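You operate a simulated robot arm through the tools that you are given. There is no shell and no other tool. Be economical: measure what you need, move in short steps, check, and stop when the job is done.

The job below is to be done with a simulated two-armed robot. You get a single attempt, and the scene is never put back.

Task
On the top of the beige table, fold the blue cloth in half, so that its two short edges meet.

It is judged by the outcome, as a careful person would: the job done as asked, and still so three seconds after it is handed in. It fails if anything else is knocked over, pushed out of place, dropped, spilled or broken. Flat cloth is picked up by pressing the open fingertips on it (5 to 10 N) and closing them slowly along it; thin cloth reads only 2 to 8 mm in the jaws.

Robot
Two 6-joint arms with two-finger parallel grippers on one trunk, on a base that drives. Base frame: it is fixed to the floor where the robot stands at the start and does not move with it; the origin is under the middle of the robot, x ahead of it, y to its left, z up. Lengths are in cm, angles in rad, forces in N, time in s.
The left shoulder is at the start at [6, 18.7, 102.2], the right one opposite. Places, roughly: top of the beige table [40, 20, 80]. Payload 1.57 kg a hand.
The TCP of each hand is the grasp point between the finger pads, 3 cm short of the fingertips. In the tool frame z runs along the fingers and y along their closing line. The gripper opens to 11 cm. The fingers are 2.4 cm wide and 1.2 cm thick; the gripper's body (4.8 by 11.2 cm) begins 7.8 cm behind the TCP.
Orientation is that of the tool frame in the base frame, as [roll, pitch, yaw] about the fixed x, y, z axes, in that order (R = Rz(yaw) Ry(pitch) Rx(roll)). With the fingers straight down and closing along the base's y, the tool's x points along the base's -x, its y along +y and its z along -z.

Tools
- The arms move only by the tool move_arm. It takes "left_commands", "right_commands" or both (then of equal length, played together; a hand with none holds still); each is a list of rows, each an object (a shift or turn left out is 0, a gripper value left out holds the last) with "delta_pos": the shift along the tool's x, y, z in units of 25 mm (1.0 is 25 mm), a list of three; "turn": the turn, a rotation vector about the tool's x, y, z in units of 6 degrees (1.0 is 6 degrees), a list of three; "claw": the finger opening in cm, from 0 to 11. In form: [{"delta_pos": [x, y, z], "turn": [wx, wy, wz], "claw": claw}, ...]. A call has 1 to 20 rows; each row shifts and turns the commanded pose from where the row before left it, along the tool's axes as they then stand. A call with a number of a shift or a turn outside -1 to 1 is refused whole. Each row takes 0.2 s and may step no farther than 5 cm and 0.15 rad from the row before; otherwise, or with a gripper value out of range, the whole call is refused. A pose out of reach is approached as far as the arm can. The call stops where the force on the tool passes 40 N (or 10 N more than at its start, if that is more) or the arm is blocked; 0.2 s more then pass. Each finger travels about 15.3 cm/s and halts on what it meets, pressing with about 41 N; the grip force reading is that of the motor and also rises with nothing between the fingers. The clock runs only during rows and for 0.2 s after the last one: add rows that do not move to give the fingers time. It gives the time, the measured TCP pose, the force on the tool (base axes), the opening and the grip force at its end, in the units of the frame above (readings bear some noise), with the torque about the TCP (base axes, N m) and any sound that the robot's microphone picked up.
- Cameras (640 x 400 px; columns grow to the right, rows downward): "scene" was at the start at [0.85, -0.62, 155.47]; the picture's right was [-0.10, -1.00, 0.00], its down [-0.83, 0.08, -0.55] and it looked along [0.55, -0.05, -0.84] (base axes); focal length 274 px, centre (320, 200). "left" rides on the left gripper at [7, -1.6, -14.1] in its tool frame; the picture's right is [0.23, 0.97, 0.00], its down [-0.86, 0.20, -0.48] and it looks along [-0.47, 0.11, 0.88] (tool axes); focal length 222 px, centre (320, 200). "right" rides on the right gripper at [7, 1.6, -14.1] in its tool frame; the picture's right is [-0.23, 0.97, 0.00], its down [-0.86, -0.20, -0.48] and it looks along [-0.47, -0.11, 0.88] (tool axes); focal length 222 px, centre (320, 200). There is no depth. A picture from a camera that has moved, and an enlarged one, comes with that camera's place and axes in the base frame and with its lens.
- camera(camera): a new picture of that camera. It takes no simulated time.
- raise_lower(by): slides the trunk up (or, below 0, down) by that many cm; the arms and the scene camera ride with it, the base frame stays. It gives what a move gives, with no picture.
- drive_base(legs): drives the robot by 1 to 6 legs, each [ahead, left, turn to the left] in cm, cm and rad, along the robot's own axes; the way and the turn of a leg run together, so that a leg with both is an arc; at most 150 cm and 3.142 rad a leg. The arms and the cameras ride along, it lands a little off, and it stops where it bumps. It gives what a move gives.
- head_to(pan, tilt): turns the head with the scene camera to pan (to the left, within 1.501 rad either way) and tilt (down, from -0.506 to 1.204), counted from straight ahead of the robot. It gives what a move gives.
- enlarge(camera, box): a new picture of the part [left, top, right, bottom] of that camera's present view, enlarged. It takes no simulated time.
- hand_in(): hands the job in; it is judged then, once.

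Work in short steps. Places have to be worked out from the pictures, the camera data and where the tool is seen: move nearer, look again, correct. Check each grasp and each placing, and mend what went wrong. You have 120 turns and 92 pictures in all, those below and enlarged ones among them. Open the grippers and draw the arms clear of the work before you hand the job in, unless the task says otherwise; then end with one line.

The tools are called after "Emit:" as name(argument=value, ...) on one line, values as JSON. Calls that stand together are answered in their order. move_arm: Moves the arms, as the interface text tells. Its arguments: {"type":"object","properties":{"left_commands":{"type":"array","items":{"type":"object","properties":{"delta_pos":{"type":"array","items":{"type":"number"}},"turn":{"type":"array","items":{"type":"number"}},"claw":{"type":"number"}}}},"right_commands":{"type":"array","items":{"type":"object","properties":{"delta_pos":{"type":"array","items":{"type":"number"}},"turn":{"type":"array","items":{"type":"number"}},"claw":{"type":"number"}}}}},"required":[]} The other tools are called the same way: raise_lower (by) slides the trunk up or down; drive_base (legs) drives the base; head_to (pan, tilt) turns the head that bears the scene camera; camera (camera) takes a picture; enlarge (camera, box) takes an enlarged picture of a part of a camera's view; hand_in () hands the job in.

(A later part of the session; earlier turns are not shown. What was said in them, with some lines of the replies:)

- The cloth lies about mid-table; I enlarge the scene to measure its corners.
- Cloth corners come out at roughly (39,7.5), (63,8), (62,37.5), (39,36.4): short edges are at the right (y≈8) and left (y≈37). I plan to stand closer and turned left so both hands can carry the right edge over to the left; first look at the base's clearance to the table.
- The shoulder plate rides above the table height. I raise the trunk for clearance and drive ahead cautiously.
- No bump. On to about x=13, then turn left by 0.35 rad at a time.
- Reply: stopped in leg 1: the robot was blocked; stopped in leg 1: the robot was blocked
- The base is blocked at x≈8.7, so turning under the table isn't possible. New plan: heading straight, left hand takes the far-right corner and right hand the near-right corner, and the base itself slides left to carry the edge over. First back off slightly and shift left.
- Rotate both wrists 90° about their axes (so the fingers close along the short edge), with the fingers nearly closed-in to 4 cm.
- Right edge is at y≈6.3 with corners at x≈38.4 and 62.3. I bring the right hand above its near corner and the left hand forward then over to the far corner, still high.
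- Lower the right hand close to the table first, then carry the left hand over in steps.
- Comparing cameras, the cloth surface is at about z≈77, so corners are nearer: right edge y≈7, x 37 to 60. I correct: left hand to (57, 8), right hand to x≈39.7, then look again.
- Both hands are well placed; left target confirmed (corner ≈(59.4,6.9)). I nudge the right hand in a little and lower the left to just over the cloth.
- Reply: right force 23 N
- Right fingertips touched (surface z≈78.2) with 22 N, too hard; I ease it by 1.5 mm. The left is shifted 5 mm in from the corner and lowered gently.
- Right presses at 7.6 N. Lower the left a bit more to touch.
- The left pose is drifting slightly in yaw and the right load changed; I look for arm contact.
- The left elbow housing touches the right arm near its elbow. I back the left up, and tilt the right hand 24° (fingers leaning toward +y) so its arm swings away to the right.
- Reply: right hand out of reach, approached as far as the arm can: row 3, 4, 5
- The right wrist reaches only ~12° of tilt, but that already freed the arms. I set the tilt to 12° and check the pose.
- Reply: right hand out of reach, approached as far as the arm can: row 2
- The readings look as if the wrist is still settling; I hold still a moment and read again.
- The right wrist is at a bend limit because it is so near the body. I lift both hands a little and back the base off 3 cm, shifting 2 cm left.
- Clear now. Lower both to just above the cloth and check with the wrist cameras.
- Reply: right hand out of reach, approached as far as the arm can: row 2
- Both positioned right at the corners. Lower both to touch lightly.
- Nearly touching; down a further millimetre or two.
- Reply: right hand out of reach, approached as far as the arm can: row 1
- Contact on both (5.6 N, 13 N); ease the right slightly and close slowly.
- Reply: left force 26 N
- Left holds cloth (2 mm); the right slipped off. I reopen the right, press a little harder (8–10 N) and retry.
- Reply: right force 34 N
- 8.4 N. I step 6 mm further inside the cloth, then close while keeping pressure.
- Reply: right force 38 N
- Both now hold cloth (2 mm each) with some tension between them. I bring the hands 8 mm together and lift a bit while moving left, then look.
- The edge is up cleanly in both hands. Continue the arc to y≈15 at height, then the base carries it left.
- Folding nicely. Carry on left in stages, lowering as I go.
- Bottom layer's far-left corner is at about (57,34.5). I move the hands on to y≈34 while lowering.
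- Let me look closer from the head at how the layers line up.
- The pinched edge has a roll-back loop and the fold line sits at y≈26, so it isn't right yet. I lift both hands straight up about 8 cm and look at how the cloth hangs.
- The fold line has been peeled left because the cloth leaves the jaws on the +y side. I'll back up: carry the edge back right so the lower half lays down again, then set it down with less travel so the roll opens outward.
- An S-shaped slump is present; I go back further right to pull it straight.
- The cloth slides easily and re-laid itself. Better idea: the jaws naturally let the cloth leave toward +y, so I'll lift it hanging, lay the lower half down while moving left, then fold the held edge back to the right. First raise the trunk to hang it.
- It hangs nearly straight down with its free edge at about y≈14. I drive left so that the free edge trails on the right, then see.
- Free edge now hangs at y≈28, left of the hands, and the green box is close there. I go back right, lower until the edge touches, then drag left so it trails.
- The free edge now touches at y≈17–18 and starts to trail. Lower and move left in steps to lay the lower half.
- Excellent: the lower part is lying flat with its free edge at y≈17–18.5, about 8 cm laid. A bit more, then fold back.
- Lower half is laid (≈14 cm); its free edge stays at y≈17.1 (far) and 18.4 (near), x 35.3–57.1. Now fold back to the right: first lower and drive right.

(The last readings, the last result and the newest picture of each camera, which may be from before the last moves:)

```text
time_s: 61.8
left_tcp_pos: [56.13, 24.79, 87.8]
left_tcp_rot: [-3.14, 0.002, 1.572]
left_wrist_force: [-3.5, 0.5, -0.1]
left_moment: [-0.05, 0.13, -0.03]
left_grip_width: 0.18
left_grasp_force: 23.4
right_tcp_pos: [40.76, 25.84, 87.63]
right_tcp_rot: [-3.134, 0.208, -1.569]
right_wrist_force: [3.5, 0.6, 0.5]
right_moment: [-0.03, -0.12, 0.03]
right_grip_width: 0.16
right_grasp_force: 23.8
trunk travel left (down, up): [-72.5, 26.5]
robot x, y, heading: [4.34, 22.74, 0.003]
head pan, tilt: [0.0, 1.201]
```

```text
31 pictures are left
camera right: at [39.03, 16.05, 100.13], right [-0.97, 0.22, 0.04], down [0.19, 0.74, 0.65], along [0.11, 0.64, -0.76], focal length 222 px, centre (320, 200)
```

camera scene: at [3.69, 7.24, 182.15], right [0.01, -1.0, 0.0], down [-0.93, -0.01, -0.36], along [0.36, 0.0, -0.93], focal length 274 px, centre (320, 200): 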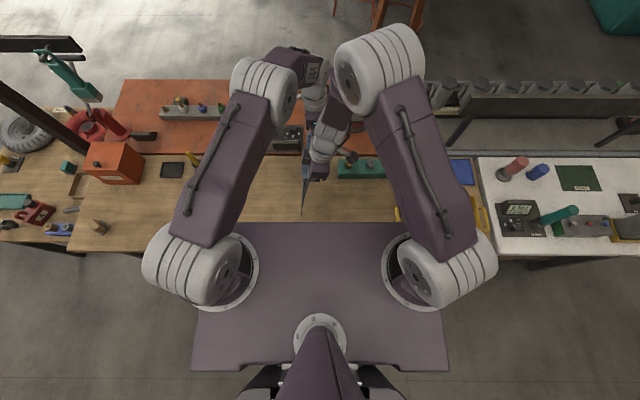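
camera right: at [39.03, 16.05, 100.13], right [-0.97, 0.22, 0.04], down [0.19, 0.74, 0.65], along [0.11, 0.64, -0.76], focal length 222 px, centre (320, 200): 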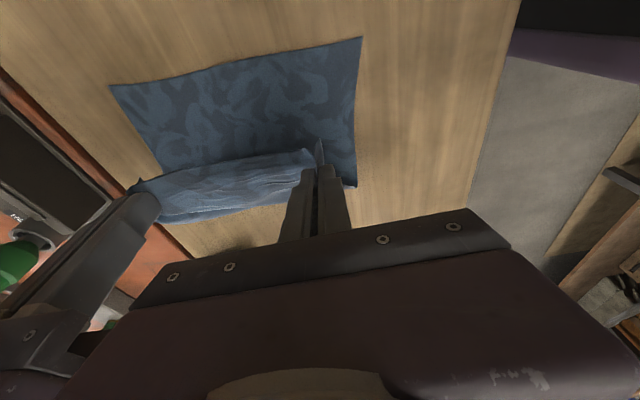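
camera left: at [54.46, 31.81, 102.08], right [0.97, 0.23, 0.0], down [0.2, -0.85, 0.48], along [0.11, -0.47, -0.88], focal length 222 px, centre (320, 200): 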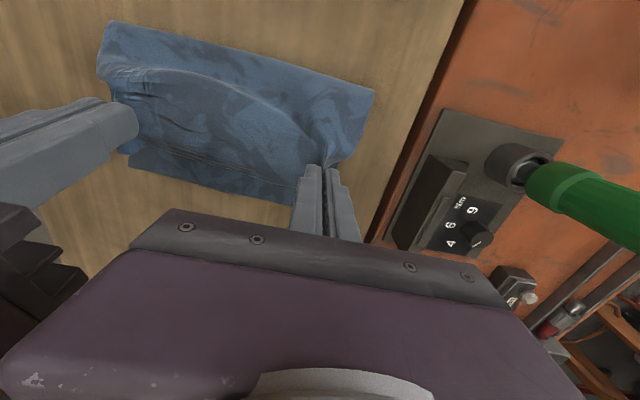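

Free edge unmoved. The upper layer must go 2 cm toward me, done by the base backing 2 cm; then the arms bring the edge right and down.

Emit:
drive_base(legs=[[-2, 0, 0]])

Emit:
move_arm(left_commands=[{"delta_pos": [-0.66, 0, 0.5]}, {"delta_pos": [-0.66, 0, 0.5]}, {"delta_pos": [-0.66, 0, 0.5]}, {"delta_pos": [-0.66, 0, 0.5]}, {}], right_commands=[{"delta_pos": [0.67, 0, 0.32]}, {"delta_pos": [0.67, 0, 0.32]}, {"delta_pos": [0.67, 0, 0.32]}, {"delta_pos": [0.67, 0, 0.32]}, {}])

Emit:
camera(camera="left")

Emit:
camera(camera="right")

```text
time_s: 62.6
left_tcp_pos: [54.29, 24.62, 87.61]
left_tcp_rot: [-3.136, -0.002, 1.571]
left_wrist_force: [-2.5, 0.7, -1.3]
left_moment: [0.02, 0.15, 0.03]
left_grip_width: 0.19
left_grasp_force: 23.8
right_tcp_pos: [39.07, 25.4, 87.53]
right_tcp_rot: [-3.137, 0.212, -1.572]
right_wrist_force: [3.6, -0.5, 0.3]
right_moment: [-0.03, -0.07, 0.01]
right_grip_width: 0.21
right_grasp_force: 23.2
trunk travel left (down, up): [-72.5, 26.5]
robot x, y, heading: [2.31, 22.93, 0.007]
head pan, tilt: [0.0, 1.201]
```

```text
time_s: 63.8
left_tcp_pos: [54.12, 18.11, 82.91]
left_tcp_rot: [-3.139, 0.0, 1.569]
left_wrist_force: [-2.9, 0.1, 0.3]
left_moment: [0.01, 0.08, 0.0]
left_grip_width: 0.17
left_grasp_force: 23.1
right_tcp_pos: [38.86, 19.63, 83.39]
right_tcp_rot: [-3.133, 0.212, -1.571]
right_wrist_force: [2.5, -0.5, 0.2]
right_moment: [-0.02, -0.07, 0.03]
right_grip_width: 0.2
right_grasp_force: 23.7
trunk travel left (down, up): [-72.5, 26.5]
robot x, y, heading: [2.24, 23.12, 0.001]
head pan, tilt: [0.0, 1.201]
```

```text
30 pictures are left
camera left: at [52.43, 25.06, 97.08], right [0.97, 0.23, 0.0], down [0.2, -0.86, 0.48], along [0.11, -0.47, -0.88], focal length 222 px, centre (320, 200)
```

left: 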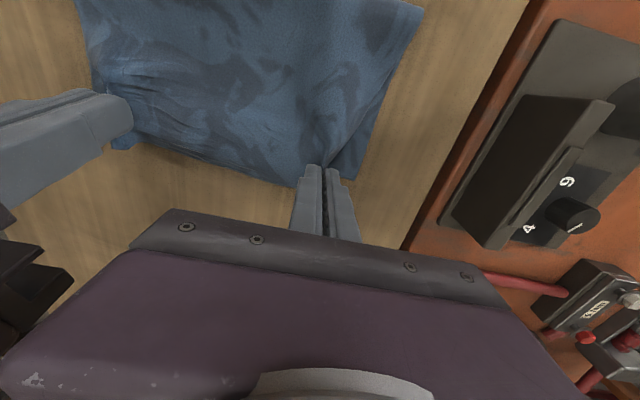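

```text
29 pictures are left
camera right: at [37.09, 9.9, 95.68], right [-0.97, 0.22, 0.04], down [0.19, 0.74, 0.65], along [0.12, 0.64, -0.76], focal length 222 px, centre (320, 200)
```

right: 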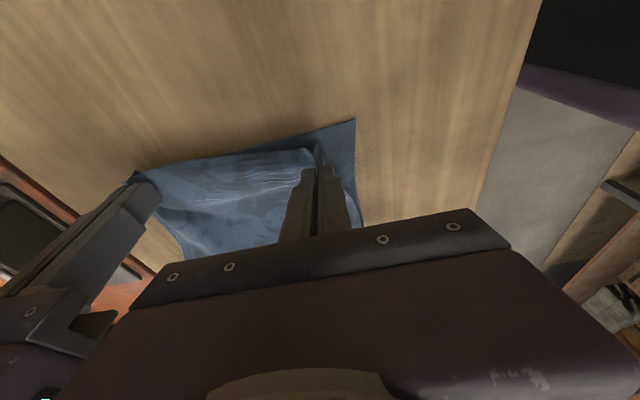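

Edges nearly meet; the near side needs ~0.7 cm more. Lower both onto the cloth with that correction.

Emit:
move_arm(left_commands=[{"delta_pos": [0, 0, 0.26]}, {"delta_pos": [0, 0, 0.24]}, {}], right_commands=[{"delta_pos": [0.2, 0, 0.27]}, {"delta_pos": [0.2, 0, 0.26]}, {}])

Emit:
enlarge(camera="right", box=[100, 80, 420, 280])

Emit:
enlarge(camera="left", box=[80, 60, 400, 260])

```text
time_s: 64.6
left_tcp_pos: [54.0, 18.12, 81.6]
left_tcp_rot: [-3.141, -0.001, 1.571]
left_wrist_force: [-2.6, -0.4, -0.2]
left_moment: [0.02, 0.08, 0.01]
left_grip_width: 0.15
left_grasp_force: 23.4
right_tcp_pos: [38.8, 18.84, 81.57]
right_tcp_rot: [-3.132, 0.212, -1.571]
right_wrist_force: [3.5, 1.0, 0.1]
right_moment: [-0.01, -0.11, 0.0]
right_grip_width: 0.17
right_grasp_force: 23.4
trunk travel left (down, up): [-72.5, 26.5]
robot x, y, heading: [2.03, 23.2, 0.001]
head pan, tilt: [0.0, 1.201]
```

```text
2.00 times, centred on (260, 180) of right
camera zoom: at [37.08, 9.15, 94.02], right [-0.97, 0.22, 0.04], down [0.19, 0.74, 0.65], along [0.12, 0.64, -0.76], focal length 444 px, centre (440, 240)
```

zoom: 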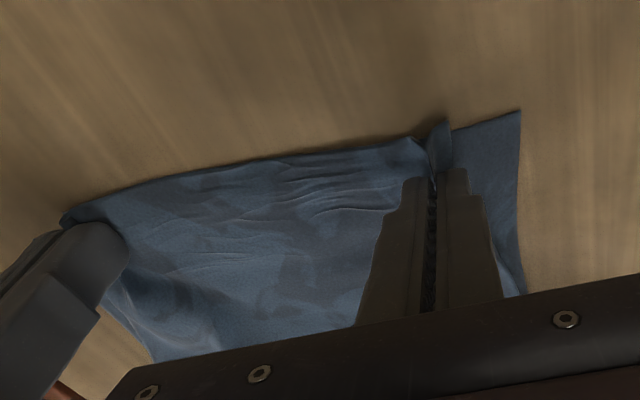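

```text
2.00 times, centred on (240, 160) of left
camera zoom: at [52.45, 25.0, 95.8], right [0.97, 0.23, 0.0], down [0.2, -0.86, 0.48], along [0.11, -0.47, -0.88], focal length 444 px, centre (480, 280)
```

zoom: 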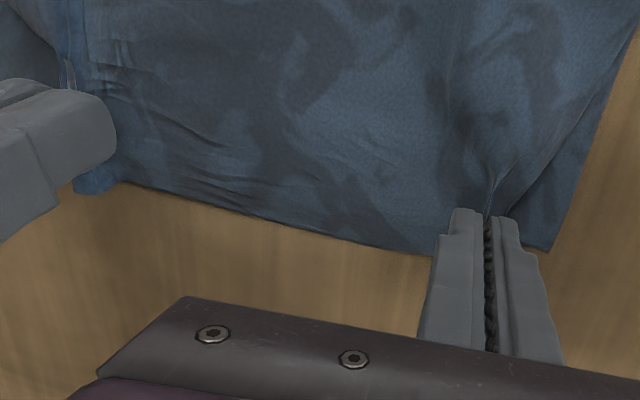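

The edges meet. Release gently with a small opening and lift straight up.

Emit:
move_arm(left_commands=[{"claw": 0.5}, {"claw": 1.0}, {"claw": 1.8}, {}, {"delta_pos": [0, 0, -0.3]}, {"delta_pos": [0, 0, -0.7]}, {"delta_pos": [0, 0, -1]}, {"delta_pos": [0, 0, -1]}], right_commands=[{"claw": 0.5}, {"claw": 1.0}, {"claw": 1.8}, {}, {"delta_pos": [0, 0, -0.3]}, {"delta_pos": [0, 0, -0.7]}, {"delta_pos": [0, 0, -1]}, {"delta_pos": [0, 0, -1]}])

Emit:
camera(camera="right")

Emit:
camera(camera="left")

```text
time_s: 66.4
left_tcp_pos: [54.04, 17.99, 89.34]
left_tcp_rot: [-3.139, 0.0, 1.571]
left_wrist_force: [0.4, -0.1, 1.1]
left_moment: [0.02, -0.01, -0.01]
left_grip_width: 1.79
left_grasp_force: 0.1
right_tcp_pos: [38.76, 17.2, 89.15]
right_tcp_rot: [-3.132, 0.212, -1.57]
right_wrist_force: [0.1, 1.5, 0.4]
right_moment: [-0.01, -0.03, 0.03]
right_grip_width: 1.79
right_grasp_force: 0.1
trunk travel left (down, up): [-72.5, 26.5]
robot x, y, heading: [2.11, 22.85, 0.003]
head pan, tilt: [0.0, 1.201]
```

```text
26 pictures are left
camera right: at [36.98, 7.57, 101.51], right [-0.97, 0.22, 0.04], down [0.19, 0.74, 0.65], along [0.12, 0.64, -0.76], focal length 222 px, centre (320, 200)
```

right: 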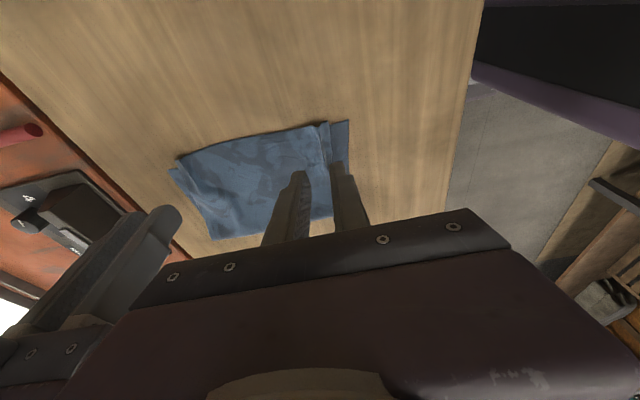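

```text
25 pictures are left
camera left: at [52.37, 24.94, 103.51], right [0.97, 0.23, 0.0], down [0.2, -0.86, 0.48], along [0.11, -0.46, -0.88], focal length 222 px, centre (320, 200)
```

left: 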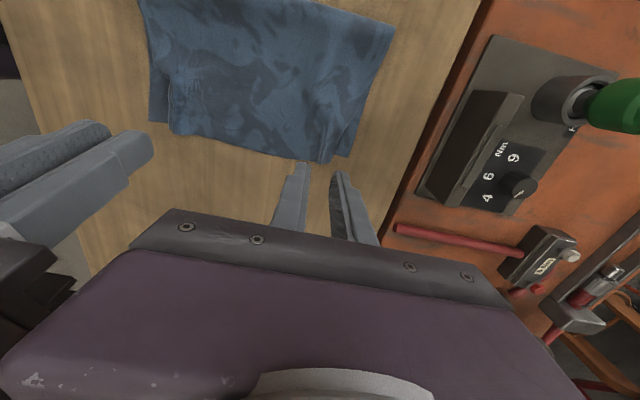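

Very close. I lift the hands away and look from the head and wrist for the corner details.

Emit:
raise_lower(by=8)

Emit:
drive_base(legs=[[-3, -12, 0]])

Emit:
enlarge(camera="scene", box=[200, 100, 360, 220])

Emit:
camera(camera="left")

```text
time_s: 67.5
left_tcp_pos: [54.15, 18.09, 97.22]
left_tcp_rot: [-3.141, -0.001, 1.571]
left_wrist_force: [0.4, 0.0, -0.3]
left_moment: [-0.02, -0.02, 0.01]
left_grip_width: 1.78
left_grasp_force: 0.0
right_tcp_pos: [38.76, 17.28, 97.06]
right_tcp_rot: [-3.135, 0.211, -1.57]
right_wrist_force: [1.4, -0.3, 0.2]
right_moment: [0.0, -0.01, -0.02]
right_grip_width: 1.81
right_grasp_force: 0.1
trunk travel left (down, up): [-80.5, 18.5]
robot x, y, heading: [1.68, 22.85, 0.005]
head pan, tilt: [0.0, 1.201]
```

```text
time_s: 68.8
left_tcp_pos: [51.08, 6.24, 97.29]
left_tcp_rot: [-3.139, -0.001, 1.572]
left_wrist_force: [-0.9, -0.9, 0.1]
left_moment: [0.01, -0.01, 0.03]
left_grip_width: 1.81
left_grasp_force: 0.0
right_tcp_pos: [35.91, 5.46, 97.01]
right_tcp_rot: [-3.132, 0.21, -1.567]
right_wrist_force: [0.1, 0.8, -0.1]
right_moment: [-0.02, -0.03, -0.04]
right_grip_width: 1.79
right_grasp_force: 0.0
trunk travel left (down, up): [-80.5, 18.5]
robot x, y, heading: [-0.75, 11.17, 0.004]
head pan, tilt: [0.0, 1.201]
```

```text
3.33 times, centred on (280, 160) of scene
camera zoom: at [-1.35, 11.19, 169.65], right [0.01, -1.0, 0.0], down [-0.93, -0.01, -0.36], along [0.36, 0.0, -0.93], focal length 913 px, centre (453, 333)
```

zoom: 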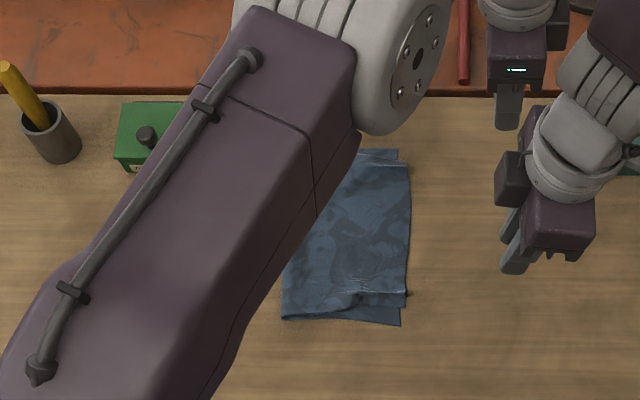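

```text
23 pictures are left
camera left: at [49.5, 13.14, 111.44], right [0.97, 0.23, 0.0], down [0.2, -0.85, 0.48], along [0.11, -0.47, -0.88], focal length 222 px, centre (320, 200)
```

left: 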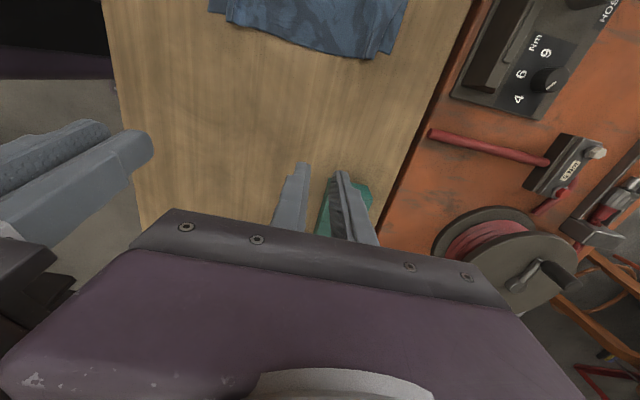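

The left arm hides part of it; I drive further right and back for a clear look.

Emit:
drive_base(legs=[[-8, -22, 0]])

Emit:
head_to(pan=0.7, tilt=0.95)

Emit:
camera(camera="scene")

```text
time_s: 70.5
left_tcp_pos: [43.33, -16.3, 97.2]
left_tcp_rot: [-3.141, 0.001, 1.574]
left_wrist_force: [-0.7, -0.6, 0.9]
left_moment: [0.02, 0.0, -0.01]
left_grip_width: 1.82
left_grasp_force: 0.1
right_tcp_pos: [28.08, -16.89, 96.94]
right_tcp_rot: [-3.132, 0.211, -1.57]
right_wrist_force: [-0.5, 0.1, -0.3]
right_moment: [-0.02, 0.03, 0.03]
right_grip_width: 1.79
right_grasp_force: 0.0
trunk travel left (down, up): [-80.5, 18.5]
robot x, y, heading: [-8.89, -11.85, 0.008]
head pan, tilt: [0.0, 1.201]
```

```text
time_s: 71.6
left_tcp_pos: [43.28, -16.21, 97.23]
left_tcp_rot: [-3.141, -0.003, 1.572]
left_wrist_force: [0.5, 0.4, 0.9]
left_moment: [0.01, 0.01, 0.0]
left_grip_width: 1.81
left_grasp_force: 0.1
right_tcp_pos: [27.88, -17.03, 96.97]
right_tcp_rot: [-3.134, 0.211, -1.566]
right_wrist_force: [0.2, -0.1, 0.8]
right_moment: [0.03, -0.04, -0.01]
right_grip_width: 1.83
right_grasp_force: 0.0
trunk travel left (down, up): [-80.5, 18.5]
robot x, y, heading: [-8.99, -11.42, 0.004]
head pan, tilt: [0.7, 0.949]
```

```text
22 pictures are left
camera scene: at [-9.26, -6.66, 171.27], right [0.65, -0.76, 0.0], down [-0.62, -0.53, -0.58], along [0.44, 0.38, -0.81], focal length 274 px, centre (320, 200)
```

scene: 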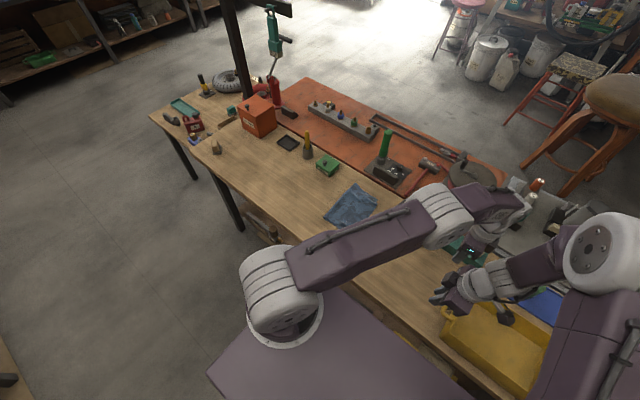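

Emit:
enlarge(camera="scene", box=[305, 170, 395, 235])

```text
6.15 times, centred on (350, 202) of scene
camera zoom: at [-9.26, -6.66, 171.27], right [0.65, -0.76, 0.0], down [-0.62, -0.53, -0.58], along [0.44, 0.38, -0.81], focal length 1685 px, centre (135, 185)
```

zoom: 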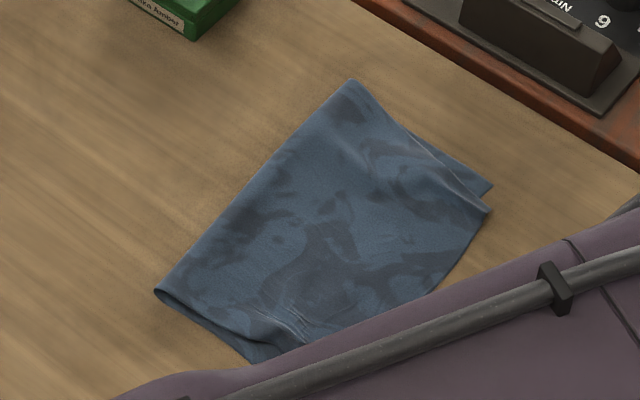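

The fold is good, but pleats from the grips leave the upper corners about 2 cm short of the lower ones along x. I'll go back over it and smooth them outward with light opposing presses. Return above the edge first.

Emit:
drive_base(legs=[[0, 34, 0], [11, 0, 0]])

Emit:
move_arm(left_commands=[{"claw": 0}, {}, {}, {}], right_commands=[{"claw": 0}, {}, {}, {}])

Emit:
enlarge(camera="left", box=[120, 40, 420, 227])

Emit:
enlarge(camera="right", box=[120, 80, 420, 267])

```text
time_s: 74.6
left_tcp_pos: [54.03, 17.62, 97.21]
left_tcp_rot: [-3.138, -0.001, 1.574]
left_wrist_force: [0.5, 0.3, 0.0]
left_moment: [0.02, 0.01, 0.0]
left_grip_width: 1.78
left_grasp_force: 0.0
right_tcp_pos: [38.65, 16.75, 97.05]
right_tcp_rot: [-3.132, 0.211, -1.567]
right_wrist_force: [0.2, -0.6, -0.2]
right_moment: [0.0, 0.04, -0.01]
right_grip_width: 1.79
right_grasp_force: 0.0
trunk travel left (down, up): [-80.5, 18.5]
robot x, y, heading: [1.83, 22.15, 0.005]
head pan, tilt: [0.7, 0.949]
```

```text
time_s: 75.6
left_tcp_pos: [54.11, 17.46, 97.22]
left_tcp_rot: [-3.139, -0.002, 1.573]
left_wrist_force: [-1.0, 0.2, 0.1]
left_moment: [0.02, -0.03, -0.05]
left_grip_width: 0.0
left_grasp_force: 21.8
right_tcp_pos: [38.71, 16.73, 97.09]
right_tcp_rot: [-3.132, 0.212, -1.567]
right_wrist_force: [-0.5, -0.2, -0.3]
right_moment: [0.0, -0.05, 0.0]
right_grip_width: 0.01
right_grasp_force: 21.2
trunk travel left (down, up): [-80.5, 18.5]
robot x, y, heading: [2.2, 22.53, 0.008]
head pan, tilt: [0.7, 0.949]
```

```text
2.13 times, centred on (270, 134) of left
camera zoom: at [52.41, 24.42, 111.49], right [0.97, 0.23, 0.0], down [0.2, -0.86, 0.48], along [0.11, -0.46, -0.88], focal length 474 px, centre (427, 342)
```

zoom: 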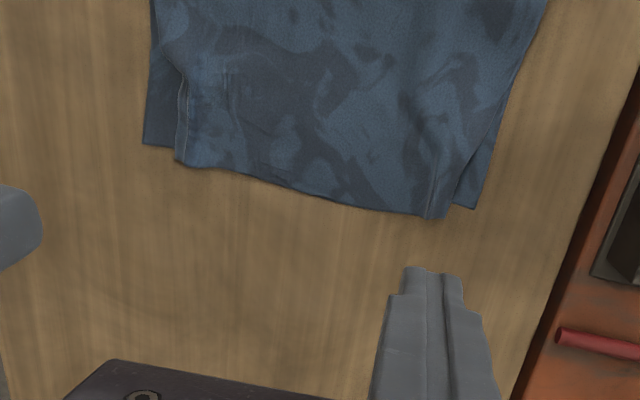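

```text
2.13 times, centred on (270, 174) of right
camera zoom: at [37.05, 7.04, 109.49], right [-0.97, 0.22, 0.04], down [0.19, 0.74, 0.65], along [0.11, 0.64, -0.76], focal length 474 px, centre (427, 256)
```

zoom: 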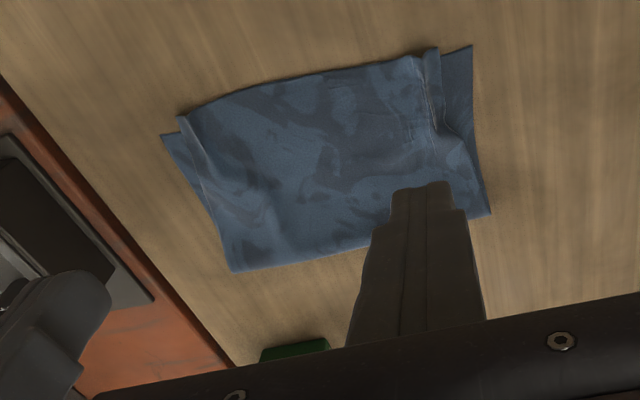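

Upper and lower edges agree within about 1 cm in y; upper corners are ~2.2 cm inside at each end due to pleats. Lower over the pleats.

Emit:
raise_lower(by=-12)

Emit:
move_arm(left_commands=[{"delta_pos": [0.3, 0, 0.5]}, {"delta_pos": [0, 0, 0.5]}, {}], right_commands=[{"delta_pos": [-0.4, 0, 0.5]}, {"delta_pos": [0, 0, 0.5]}, {}])

Emit:
enlarge(camera="right", box=[120, 80, 420, 267])

Emit:
enlarge(camera="left", box=[120, 40, 420, 227])

```text
time_s: 77.1
left_tcp_pos: [54.11, 17.48, 85.14]
left_tcp_rot: [-3.14, -0.002, 1.576]
left_wrist_force: [-0.3, 0.2, 0.6]
left_moment: [0.0, 0.01, -0.03]
left_grip_width: 0.0
left_grasp_force: 21.7
right_tcp_pos: [38.81, 16.79, 85.03]
right_tcp_rot: [-3.132, 0.21, -1.568]
right_wrist_force: [-0.2, 0.6, 0.2]
right_moment: [0.0, -0.01, 0.03]
right_grip_width: 0.0
right_grasp_force: 21.7
trunk travel left (down, up): [-68.5, 30.5]
robot x, y, heading: [2.09, 21.88, 0.003]
head pan, tilt: [0.7, 0.949]
```

```text
time_s: 77.9
left_tcp_pos: [54.1, 18.32, 82.7]
left_tcp_rot: [-3.141, -0.002, 1.575]
left_wrist_force: [0.3, -0.7, 0.0]
left_moment: [0.04, -0.01, 0.01]
left_grip_width: 0.0
left_grasp_force: 21.3
right_tcp_pos: [38.76, 18.21, 82.91]
right_tcp_rot: [-3.133, 0.212, -1.566]
right_wrist_force: [0.6, 0.3, -0.3]
right_moment: [0.02, -0.03, -0.01]
right_grip_width: 0.0
right_grasp_force: 21.6
trunk travel left (down, up): [-68.5, 30.5]
robot x, y, heading: [2.22, 22.16, 0.004]
head pan, tilt: [0.7, 0.949]
```

```text
2.13 times, centred on (270, 174) of right
camera zoom: at [37.11, 8.54, 95.27], right [-0.97, 0.22, 0.04], down [0.19, 0.74, 0.65], along [0.11, 0.64, -0.76], focal length 474 px, centre (427, 256)
```

zoom: 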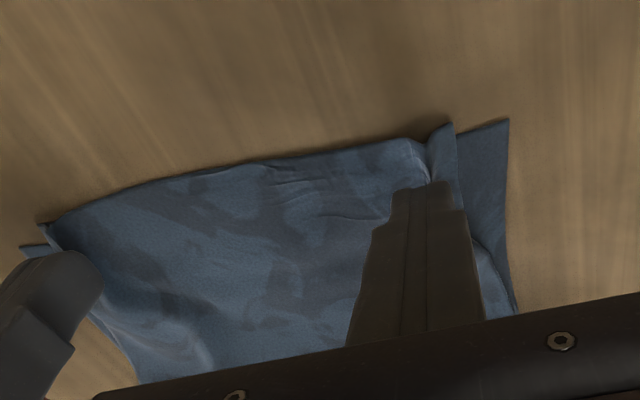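

```text
2.13 times, centred on (270, 134) of left
camera zoom: at [52.43, 25.16, 96.97], right [0.97, 0.23, 0.0], down [0.2, -0.86, 0.48], along [0.11, -0.46, -0.88], focal length 474 px, centre (427, 342)
```

zoom: 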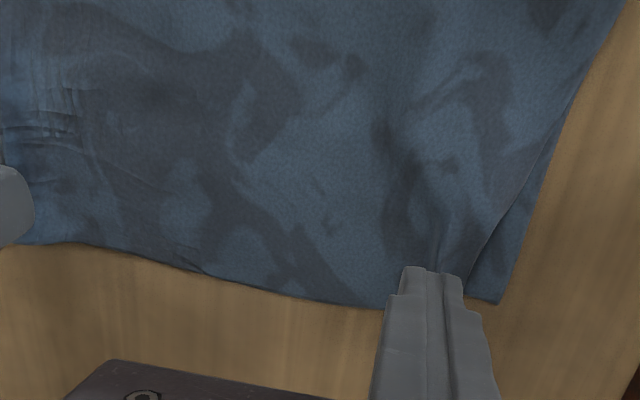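

Well placed over the pleats; lower to a light touch.

Emit:
move_arm(left_commands=[{"delta_pos": [0, 0, 0.3]}, {"delta_pos": [0, 0, 0.2]}, {}], right_commands=[{"delta_pos": [0.05, 0.08, 0.25]}, {"delta_pos": [0.05, 0, 0.22]}, {}])

```text
time_s: 78.7
left_tcp_pos: [54.11, 18.08, 81.53]
left_tcp_rot: [-3.14, -0.003, 1.576]
left_wrist_force: [-0.6, 0.5, 0.2]
left_moment: [-0.02, 0.03, 0.03]
left_grip_width: 0.01
left_grasp_force: 21.3
right_tcp_pos: [38.48, 18.25, 81.53]
right_tcp_rot: [-3.134, 0.211, -1.567]
right_wrist_force: [-0.6, 0.1, 0.4]
right_moment: [0.0, -0.01, 0.01]
right_grip_width: 0.0
right_grasp_force: 21.2
trunk travel left (down, up): [-68.5, 30.5]
robot x, y, heading: [2.25, 22.57, 0.001]
head pan, tilt: [0.7, 0.949]
```

Emit:
move_arm(left_commands=[{"delta_pos": [0, 0, 0.08]}, {"delta_pos": [0, 0, 0.06]}, {}], right_commands=[{"delta_pos": [0, 0, 0.06]}, {"delta_pos": [0, 0, 0.04]}, {}])

```text
time_s: 79.5
left_tcp_pos: [54.05, 18.24, 81.1]
left_tcp_rot: [-3.139, -0.001, 1.574]
left_wrist_force: [0.4, -0.4, 2.0]
left_moment: [-0.03, -0.04, 0.03]
left_grip_width: 0.01
left_grasp_force: 21.2
right_tcp_pos: [38.48, 18.29, 81.42]
right_tcp_rot: [-3.134, 0.211, -1.567]
right_wrist_force: [0.5, 0.1, 0.0]
right_moment: [0.02, 0.01, -0.02]
right_grip_width: 0.02
right_grasp_force: 21.0
trunk travel left (down, up): [-68.5, 30.5]
robot x, y, heading: [2.17, 22.45, 0.001]
head pan, tilt: [0.7, 0.949]
```

Left just touches. A hair more on both, then drag apart slowly 2.2 cm each.

Emit:
move_arm(left_commands=[{"delta_pos": [0, 0, 0.03]}, {"delta_pos": [0, 0, 0]}, {"delta_pos": [0, 0.15, 0]}, {"delta_pos": [0, 0.15, 0]}, {"delta_pos": [0, 0.15, 0]}, {"delta_pos": [0, 0.15, 0]}, {"delta_pos": [0, 0.15, 0]}, {"delta_pos": [0, 0.13, 0]}], right_commands=[{"delta_pos": [0, 0, 0.07]}, {"delta_pos": [0, 0, 0.04]}, {"delta_pos": [0, 0.15, 0]}, {"delta_pos": [0, 0.15, 0]}, {"delta_pos": [0, 0.15, 0]}, {"delta_pos": [0, 0.15, 0]}, {"delta_pos": [0, 0.15, 0]}, {"delta_pos": [0, 0.13, 0]}])

Emit:
enlarge(camera="right", box=[120, 80, 420, 267])

Emit:
enlarge(camera="left", box=[120, 40, 420, 227])

```text
time_s: 81.4
left_tcp_pos: [55.85, 18.35, 81.27]
left_tcp_rot: [3.141, 0.0, 1.574]
left_wrist_force: [-0.9, -0.5, 1.5]
left_moment: [0.02, 0.03, -0.06]
left_grip_width: 0.0
left_grasp_force: 21.4
left hand out of reach, approached as far as the arm can: row 8
right_tcp_pos: [36.33, 18.53, 81.36]
right_tcp_rot: [-3.128, 0.215, -1.569]
right_wrist_force: [-0.8, -0.9, 20.4]
right_moment: [-0.13, 0.0, 0.01]
right_grip_width: 0.0
right_grasp_force: 20.8
trunk travel left (down, up): [-68.5, 30.5]
robot x, y, heading: [2.45, 22.58, 0.007]
head pan, tilt: [0.7, 0.949]
stopped in row 8 (right hand): the force on the tool passed its limit (the readings are from after the stop); the commanded pose is now the measured one
```

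```text
2.13 times, centred on (270, 174) of right
camera zoom: at [34.56, 8.71, 93.66], right [-0.97, 0.22, 0.04], down [0.19, 0.73, 0.65], along [0.12, 0.64, -0.76], focal length 474 px, centre (427, 256)
```

zoom: 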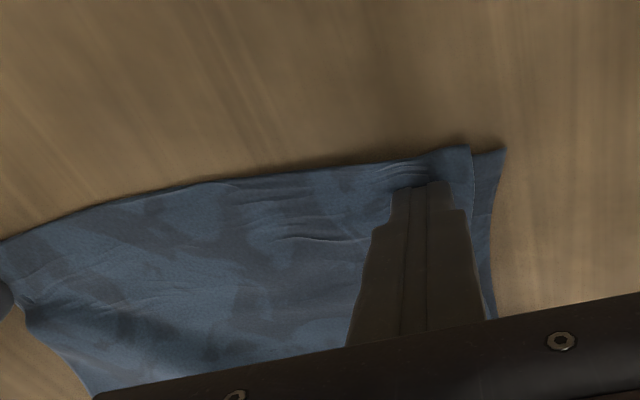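

```text
2.13 times, centred on (270, 134) of left
camera zoom: at [54.16, 25.22, 95.45], right [0.97, 0.23, 0.0], down [0.2, -0.86, 0.48], along [0.11, -0.46, -0.88], focal length 474 px, centre (427, 342)
```

zoom: 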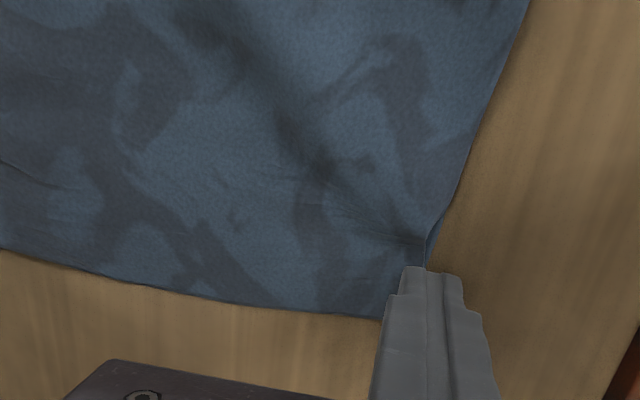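

Both pleats are flattened considerably. Lift straight up and inspect.

Emit:
move_arm(left_commands=[{"delta_pos": [0, 0, -0.5]}, {"delta_pos": [0, 0, -1]}, {"delta_pos": [0, 0, -1]}], right_commands=[{"delta_pos": [-0.1, 0, -0.5]}, {"delta_pos": [0, 0, -1]}, {"delta_pos": [0, 0, -1]}])

Emit:
raise_lower(by=8)

Emit:
enlarge(camera="right", box=[120, 80, 420, 267])

Emit:
enlarge(camera="left", box=[100, 40, 400, 227])

```text
time_s: 82.2
left_tcp_pos: [56.49, 18.19, 87.48]
left_tcp_rot: [-3.135, -0.005, 1.574]
left_wrist_force: [-0.5, 0.0, 0.8]
left_moment: [-0.01, 0.01, 0.02]
left_grip_width: 0.01
left_grasp_force: 21.3
left hand out of reach, approached as far as the arm can: row 3
right_tcp_pos: [36.55, 17.42, 87.41]
right_tcp_rot: [-3.134, 0.213, -1.569]
right_wrist_force: [0.6, 0.5, 0.4]
right_moment: [-0.03, 0.03, -0.01]
right_grip_width: 0.0
right_grasp_force: 21.6
trunk travel left (down, up): [-68.5, 30.5]
robot x, y, heading: [2.19, 22.41, 0.004]
head pan, tilt: [0.7, 0.949]
```

```text
time_s: 83.3
left_tcp_pos: [56.49, 18.24, 95.33]
left_tcp_rot: [-3.138, -0.003, 1.575]
left_wrist_force: [0.2, 0.3, 0.3]
left_moment: [0.01, -0.03, 0.01]
left_grip_width: 0.01
left_grasp_force: 21.5
right_tcp_pos: [36.6, 17.48, 95.38]
right_tcp_rot: [-3.134, 0.213, -1.567]
right_wrist_force: [-0.2, -0.7, -0.3]
right_moment: [0.01, 0.01, 0.01]
right_grip_width: 0.0
right_grasp_force: 21.9
trunk travel left (down, up): [-76.5, 22.5]
robot x, y, heading: [1.9, 22.42, 0.009]
head pan, tilt: [0.7, 0.949]
```

```text
2.13 times, centred on (270, 174) of right
camera zoom: at [34.84, 7.72, 107.7], right [-0.97, 0.22, 0.04], down [0.19, 0.74, 0.65], along [0.11, 0.64, -0.76], focal length 474 px, centre (427, 256)
```

zoom: 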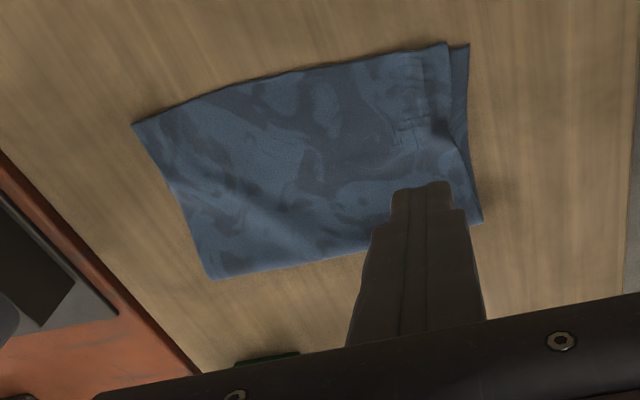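

```text
2.13 times, centred on (250, 134) of left
camera zoom: at [54.84, 25.08, 109.59], right [0.97, 0.23, 0.0], down [0.2, -0.86, 0.47], along [0.11, -0.46, -0.88], focal length 474 px, centre (469, 342)
```

zoom: 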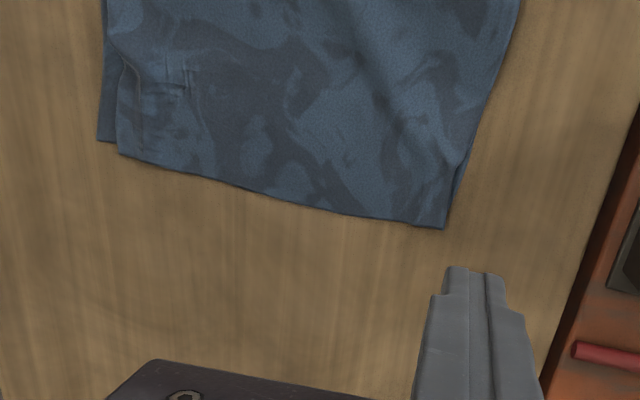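

Far corners coincide now; the near upper corner is still ~1.3 cm short in x. One more light stroke on the near side, the left hand holding the far end down.

Emit:
raise_lower(by=-8)

Emit:
move_arm(left_commands=[{"delta_pos": [0, -0.6, 0.8]}, {"delta_pos": [0, 0, 0.8]}, {"delta_pos": [0, 0, 0.7]}, {}], right_commands=[{"delta_pos": [0, 0.05, 0.8]}, {"delta_pos": [0, 0, 0.8]}, {"delta_pos": [0.1, 0, 0.7]}, {}])

```text
time_s: 84.5
left_tcp_pos: [56.46, 18.21, 87.34]
left_tcp_rot: [-3.137, -0.005, 1.575]
left_wrist_force: [0.1, -0.3, -0.1]
left_moment: [0.02, 0.03, 0.0]
left_grip_width: 0.0
left_grasp_force: 21.5
right_tcp_pos: [36.54, 17.49, 87.3]
right_tcp_rot: [-3.132, 0.213, -1.567]
right_wrist_force: [-0.1, 0.0, -0.8]
right_moment: [0.01, -0.03, -0.01]
right_grip_width: 0.0
right_grasp_force: 21.3
trunk travel left (down, up): [-68.5, 30.5]
robot x, y, heading: [2.16, 22.72, 0.004]
head pan, tilt: [0.7, 0.949]
```

```text
time_s: 85.5
left_tcp_pos: [55.8, 17.87, 81.63]
left_tcp_rot: [-3.136, -0.002, 1.574]
left_wrist_force: [-0.2, 0.6, 0.1]
left_moment: [-0.02, 0.0, 0.0]
left_grip_width: 0.01
left_grasp_force: 21.1
left hand out of reach, approached as far as the arm can: row 1
right_tcp_pos: [36.49, 18.44, 81.58]
right_tcp_rot: [-3.133, 0.212, -1.566]
right_wrist_force: [0.4, 0.6, 0.0]
right_moment: [0.02, -0.02, -0.01]
right_grip_width: 0.01
right_grasp_force: 21.1
trunk travel left (down, up): [-68.5, 30.5]
robot x, y, heading: [1.97, 22.29, 0.005]
head pan, tilt: [0.7, 0.949]
```

Emit:
move_arm(left_commands=[{"delta_pos": [0, 0, 0.15]}, {"delta_pos": [0, 0, 0.08]}, {}], right_commands=[{"delta_pos": [0.02, 0, 0.08]}, {"delta_pos": [0, 0, 0.05]}, {}])

```text
time_s: 86.3
left_tcp_pos: [55.64, 17.93, 81.14]
left_tcp_rot: [-3.141, -0.001, 1.574]
left_wrist_force: [1.8, 0.5, 15.8]
left_moment: [0.05, 0.08, -0.02]
left_grip_width: 0.0
left_grasp_force: 21.5
right_tcp_pos: [36.42, 18.36, 81.42]
right_tcp_rot: [-3.13, 0.211, -1.567]
right_wrist_force: [0.3, -0.4, 1.4]
right_moment: [0.0, -0.03, -0.01]
right_grip_width: 0.01
right_grasp_force: 21.1
trunk travel left (down, up): [-68.5, 30.5]
robot x, y, heading: [2.41, 22.38, 0.004]
head pan, tilt: [0.7, 0.949]
```

Left holds (16 N), right touches at 1.4 N; press a hair more and stroke 1.4 cm toward me, then lift both.

Emit:
move_arm(right_commands=[{"delta_pos": [0, 0, 0.03]}, {"delta_pos": [0, 0.12, 0]}, {"delta_pos": [0, 0.12, 0]}, {"delta_pos": [0, 0.12, 0]}, {"delta_pos": [0, 0.12, 0]}, {"delta_pos": [0, 0.1, 0]}])

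Emit:
move_arm(left_commands=[{"delta_pos": [0, 0, -0.5]}, {"delta_pos": [0, 0, -1]}, {"delta_pos": [0, 0, -1]}], right_commands=[{"delta_pos": [-0.1, 0, -0.5]}, {"delta_pos": [0, 0, -1]}, {"delta_pos": [0, 0, -1]}])

Emit:
raise_lower(by=8)

Emit:
enlarge(camera="right", box=[120, 80, 420, 267])

Emit:
enlarge(camera="left", box=[100, 40, 400, 227])

```text
time_s: 87.7
left_tcp_pos: [55.51, 17.82, 81.12]
left_tcp_rot: [-3.141, 0.0, 1.575]
left_wrist_force: [6.0, -0.6, 26.5]
left_moment: [0.11, 0.13, -0.02]
left_grip_width: 0.0
left_grasp_force: 22.0
right_tcp_pos: [35.28, 18.69, 81.55]
right_tcp_rot: [-3.136, 0.209, -1.566]
right_wrist_force: [-0.3, 0.2, -0.7]
right_moment: [0.02, -0.03, -0.01]
right_grip_width: 0.01
right_grasp_force: 21.1
right hand out of reach, approached as far as the arm can: row 5
trunk travel left (down, up): [-68.5, 30.5]
robot x, y, heading: [2.05, 22.25, 0.003]
head pan, tilt: [0.7, 0.949]
```

```text
time_s: 88.5
left_tcp_pos: [55.98, 17.77, 87.07]
left_tcp_rot: [-3.133, -0.005, 1.575]
left_wrist_force: [-0.5, 0.3, -0.3]
left_moment: [0.01, 0.0, 0.01]
left_grip_width: 0.01
left_grasp_force: 20.9
right_tcp_pos: [34.97, 17.36, 87.57]
right_tcp_rot: [-3.133, 0.211, -1.568]
right_wrist_force: [0.8, -0.1, -0.6]
right_moment: [-0.04, 0.01, 0.02]
right_grip_width: 0.0
right_grasp_force: 21.2
trunk travel left (down, up): [-68.5, 30.5]
robot x, y, heading: [1.78, 22.28, 0.008]
head pan, tilt: [0.7, 0.949]
```

```text
time_s: 89.7
left_tcp_pos: [56.11, 17.65, 95.09]
left_tcp_rot: [-3.135, -0.007, 1.575]
left_wrist_force: [0.6, -0.3, 0.0]
left_moment: [0.02, 0.0, -0.02]
left_grip_width: 0.02
left_grasp_force: 21.0
right_tcp_pos: [35.03, 17.37, 95.51]
right_tcp_rot: [-3.133, 0.21, -1.569]
right_wrist_force: [0.6, 0.8, -0.4]
right_moment: [0.0, -0.03, 0.02]
right_grip_width: 0.0
right_grasp_force: 21.4
trunk travel left (down, up): [-76.5, 22.5]
robot x, y, heading: [2.05, 22.32, 0.005]
head pan, tilt: [0.7, 0.949]
```

```text
2.13 times, centred on (270, 174) of right
camera zoom: at [33.35, 7.68, 107.84], right [-0.97, 0.22, 0.04], down [0.19, 0.74, 0.65], along [0.11, 0.64, -0.76], focal length 474 px, centre (427, 256)
```

zoom: 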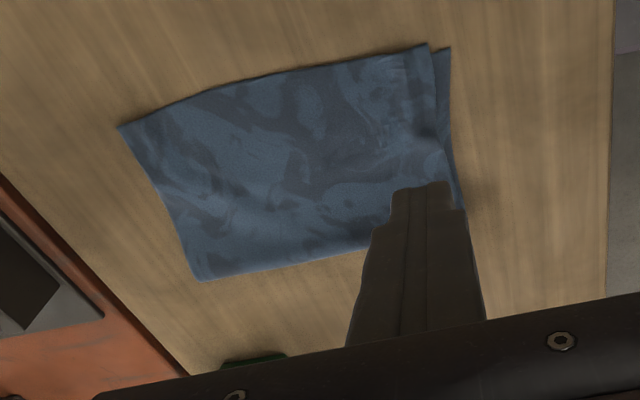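

```text
2.13 times, centred on (250, 134) of left
camera zoom: at [54.53, 24.54, 109.36], right [0.97, 0.23, -0.01], down [0.21, -0.86, 0.47], along [0.1, -0.46, -0.88], focal length 474 px, centre (469, 342)
```

zoom: 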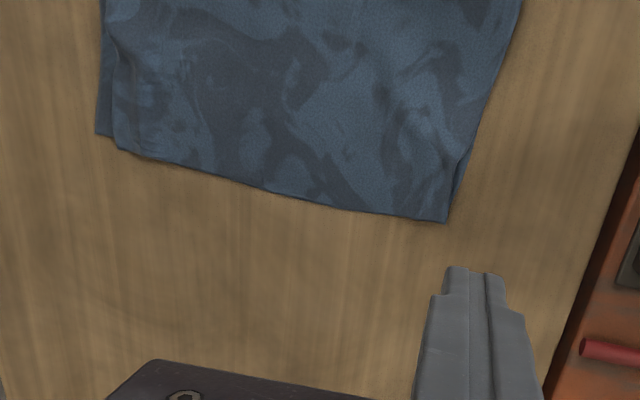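

The fold is flat, edges meeting within about a centimetre. Open the grippers and draw the arms clear, then a last look.

Emit:
move_arm(left_commands=[{"claw": 8}, {}, {}], right_commands=[{"claw": 8}, {}, {}])

Emit:
drive_base(legs=[[-25, 0, 0]])

Emit:
head_to(pan=0.0, tilt=0.75)

Emit:
camera(camera="scene")

```text
time_s: 90.5
left_tcp_pos: [56.05, 17.73, 95.17]
left_tcp_rot: [-3.136, -0.005, 1.575]
left_wrist_force: [-0.2, -0.6, -0.2]
left_moment: [0.0, 0.02, 0.02]
left_grip_width: 7.98
left_grasp_force: 0.1
right_tcp_pos: [35.05, 17.31, 95.52]
right_tcp_rot: [-3.133, 0.211, -1.567]
right_wrist_force: [0.6, -0.8, 1.3]
right_moment: [0.01, 0.02, 0.0]
right_grip_width: 8.01
right_grasp_force: 0.1
trunk travel left (down, up): [-76.5, 22.5]
robot x, y, heading: [2.32, 22.17, 0.006]
head pan, tilt: [0.7, 0.949]
```

```text
time_s: 92.3
left_tcp_pos: [31.18, 17.68, 95.06]
left_tcp_rot: [-3.134, -0.006, 1.577]
left_wrist_force: [-0.4, -0.1, -0.6]
left_moment: [-0.03, 0.02, 0.02]
left_grip_width: 7.97
left_grasp_force: 0.2
right_tcp_pos: [10.13, 17.34, 95.5]
right_tcp_rot: [-3.136, 0.211, -1.563]
right_wrist_force: [0.2, -0.3, 0.2]
right_moment: [-0.01, 0.0, 0.02]
right_grip_width: 8.01
right_grasp_force: 0.0
trunk travel left (down, up): [-76.5, 22.5]
robot x, y, heading: [-23.04, 22.43, 0.008]
head pan, tilt: [0.7, 0.949]
```

```text
time_s: 93.4
left_tcp_pos: [31.15, 17.72, 95.1]
left_tcp_rot: [-3.134, -0.005, 1.577]
left_wrist_force: [-0.3, -0.6, 0.3]
left_moment: [0.01, 0.01, 0.0]
left_grip_width: 8.02
left_grasp_force: 0.1
right_tcp_pos: [10.1, 17.33, 95.48]
right_tcp_rot: [-3.132, 0.21, -1.564]
right_wrist_force: [-0.1, -0.4, -0.2]
right_moment: [0.03, 0.0, 0.0]
right_grip_width: 8.01
right_grasp_force: 0.0
trunk travel left (down, up): [-76.5, 22.5]
robot x, y, heading: [-23.01, 22.68, 0.006]
head pan, tilt: [0.0, 0.75]
```

```text
10 pictures are left
camera scene: at [-20.61, 22.23, 168.82], right [0.01, -1.0, 0.0], down [-0.68, -0.01, -0.73], along [0.73, 0.01, -0.68], focal length 274 px, centre (320, 200)
```

scene: 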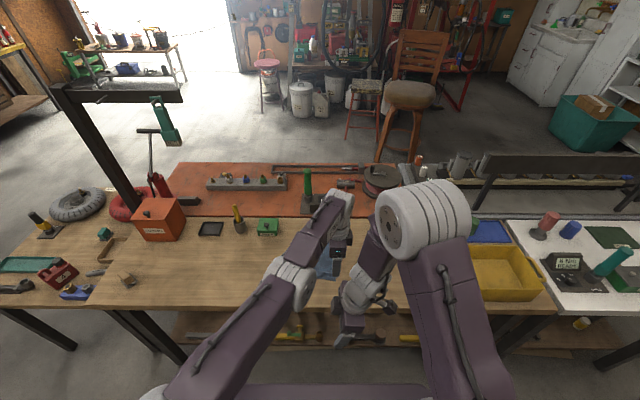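

Nothing else is disturbed. I move the arms fully off the cloth and confirm.

Emit:
drive_base(legs=[[-22, 0, 0], [0, -25, 0]])

Emit:
head_to(pan=0.3, tilt=0.65)

Emit:
enlarge(camera="scene", box=[220, 140, 420, 265])

```text
time_s: 96.5
left_tcp_pos: [8.98, -7.48, 95.14]
left_tcp_rot: [-3.133, -0.003, 1.579]
left_wrist_force: [0.2, 0.6, 1.0]
left_moment: [-0.02, -0.02, 0.01]
left_grip_width: 7.98
left_grasp_force: 0.0
right_tcp_pos: [-12.01, -7.86, 95.44]
right_tcp_rot: [-3.132, 0.211, -1.562]
right_wrist_force: [0.0, 0.4, 0.2]
right_moment: [0.01, 0.01, 0.0]
right_grip_width: 8.01
right_grasp_force: 0.0
trunk travel left (down, up): [-76.5, 22.5]
robot x, y, heading: [-44.72, -3.04, 0.008]
head pan, tilt: [0.0, 0.75]
```

```text
time_s: 97.3
left_tcp_pos: [8.98, -7.56, 95.04]
left_tcp_rot: [-3.134, -0.006, 1.579]
left_wrist_force: [-0.7, 0.2, 0.1]
left_moment: [0.0, 0.0, -0.01]
left_grip_width: 7.98
left_grasp_force: 0.0
right_tcp_pos: [-12.0, -7.96, 95.47]
right_tcp_rot: [-3.134, 0.214, -1.563]
right_wrist_force: [0.1, 0.3, -0.6]
right_moment: [0.02, 0.0, -0.01]
right_grip_width: 8.0
right_grasp_force: 0.1
trunk travel left (down, up): [-76.5, 22.5]
robot x, y, heading: [-44.91, -2.98, 0.007]
head pan, tilt: [0.3, 0.649]
```

```text
3.20 times, centred on (320, 202) of scene
camera zoom: at [-42.81, -0.57, 169.68], right [0.31, -0.95, 0.0], down [-0.58, -0.18, -0.8], along [0.76, 0.24, -0.6], focal length 876 px, centre (320, 192)
```

zoom: 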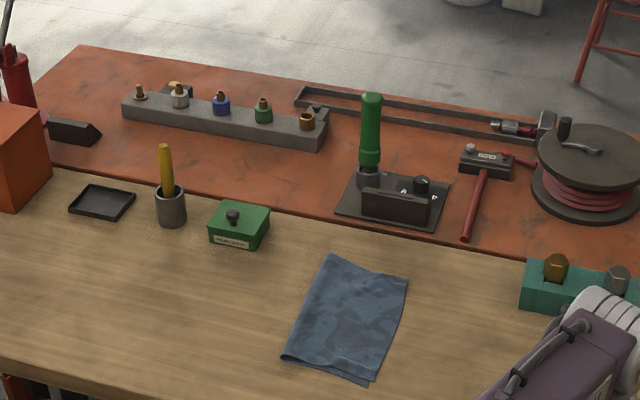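

The cloth lies neatly folded in half on the table, the arms are clear and nothing else has moved; I hand it in.

Emit:
hand_in()

```text
The job is handed in.
```

The blue cloth is folded in half on the beige table, its two short edges meeting to within about 1 cm (the near upper corner sits about 1 cm in). The grippers are open, the arms are clear, and the last picture showed nothing else out of place.
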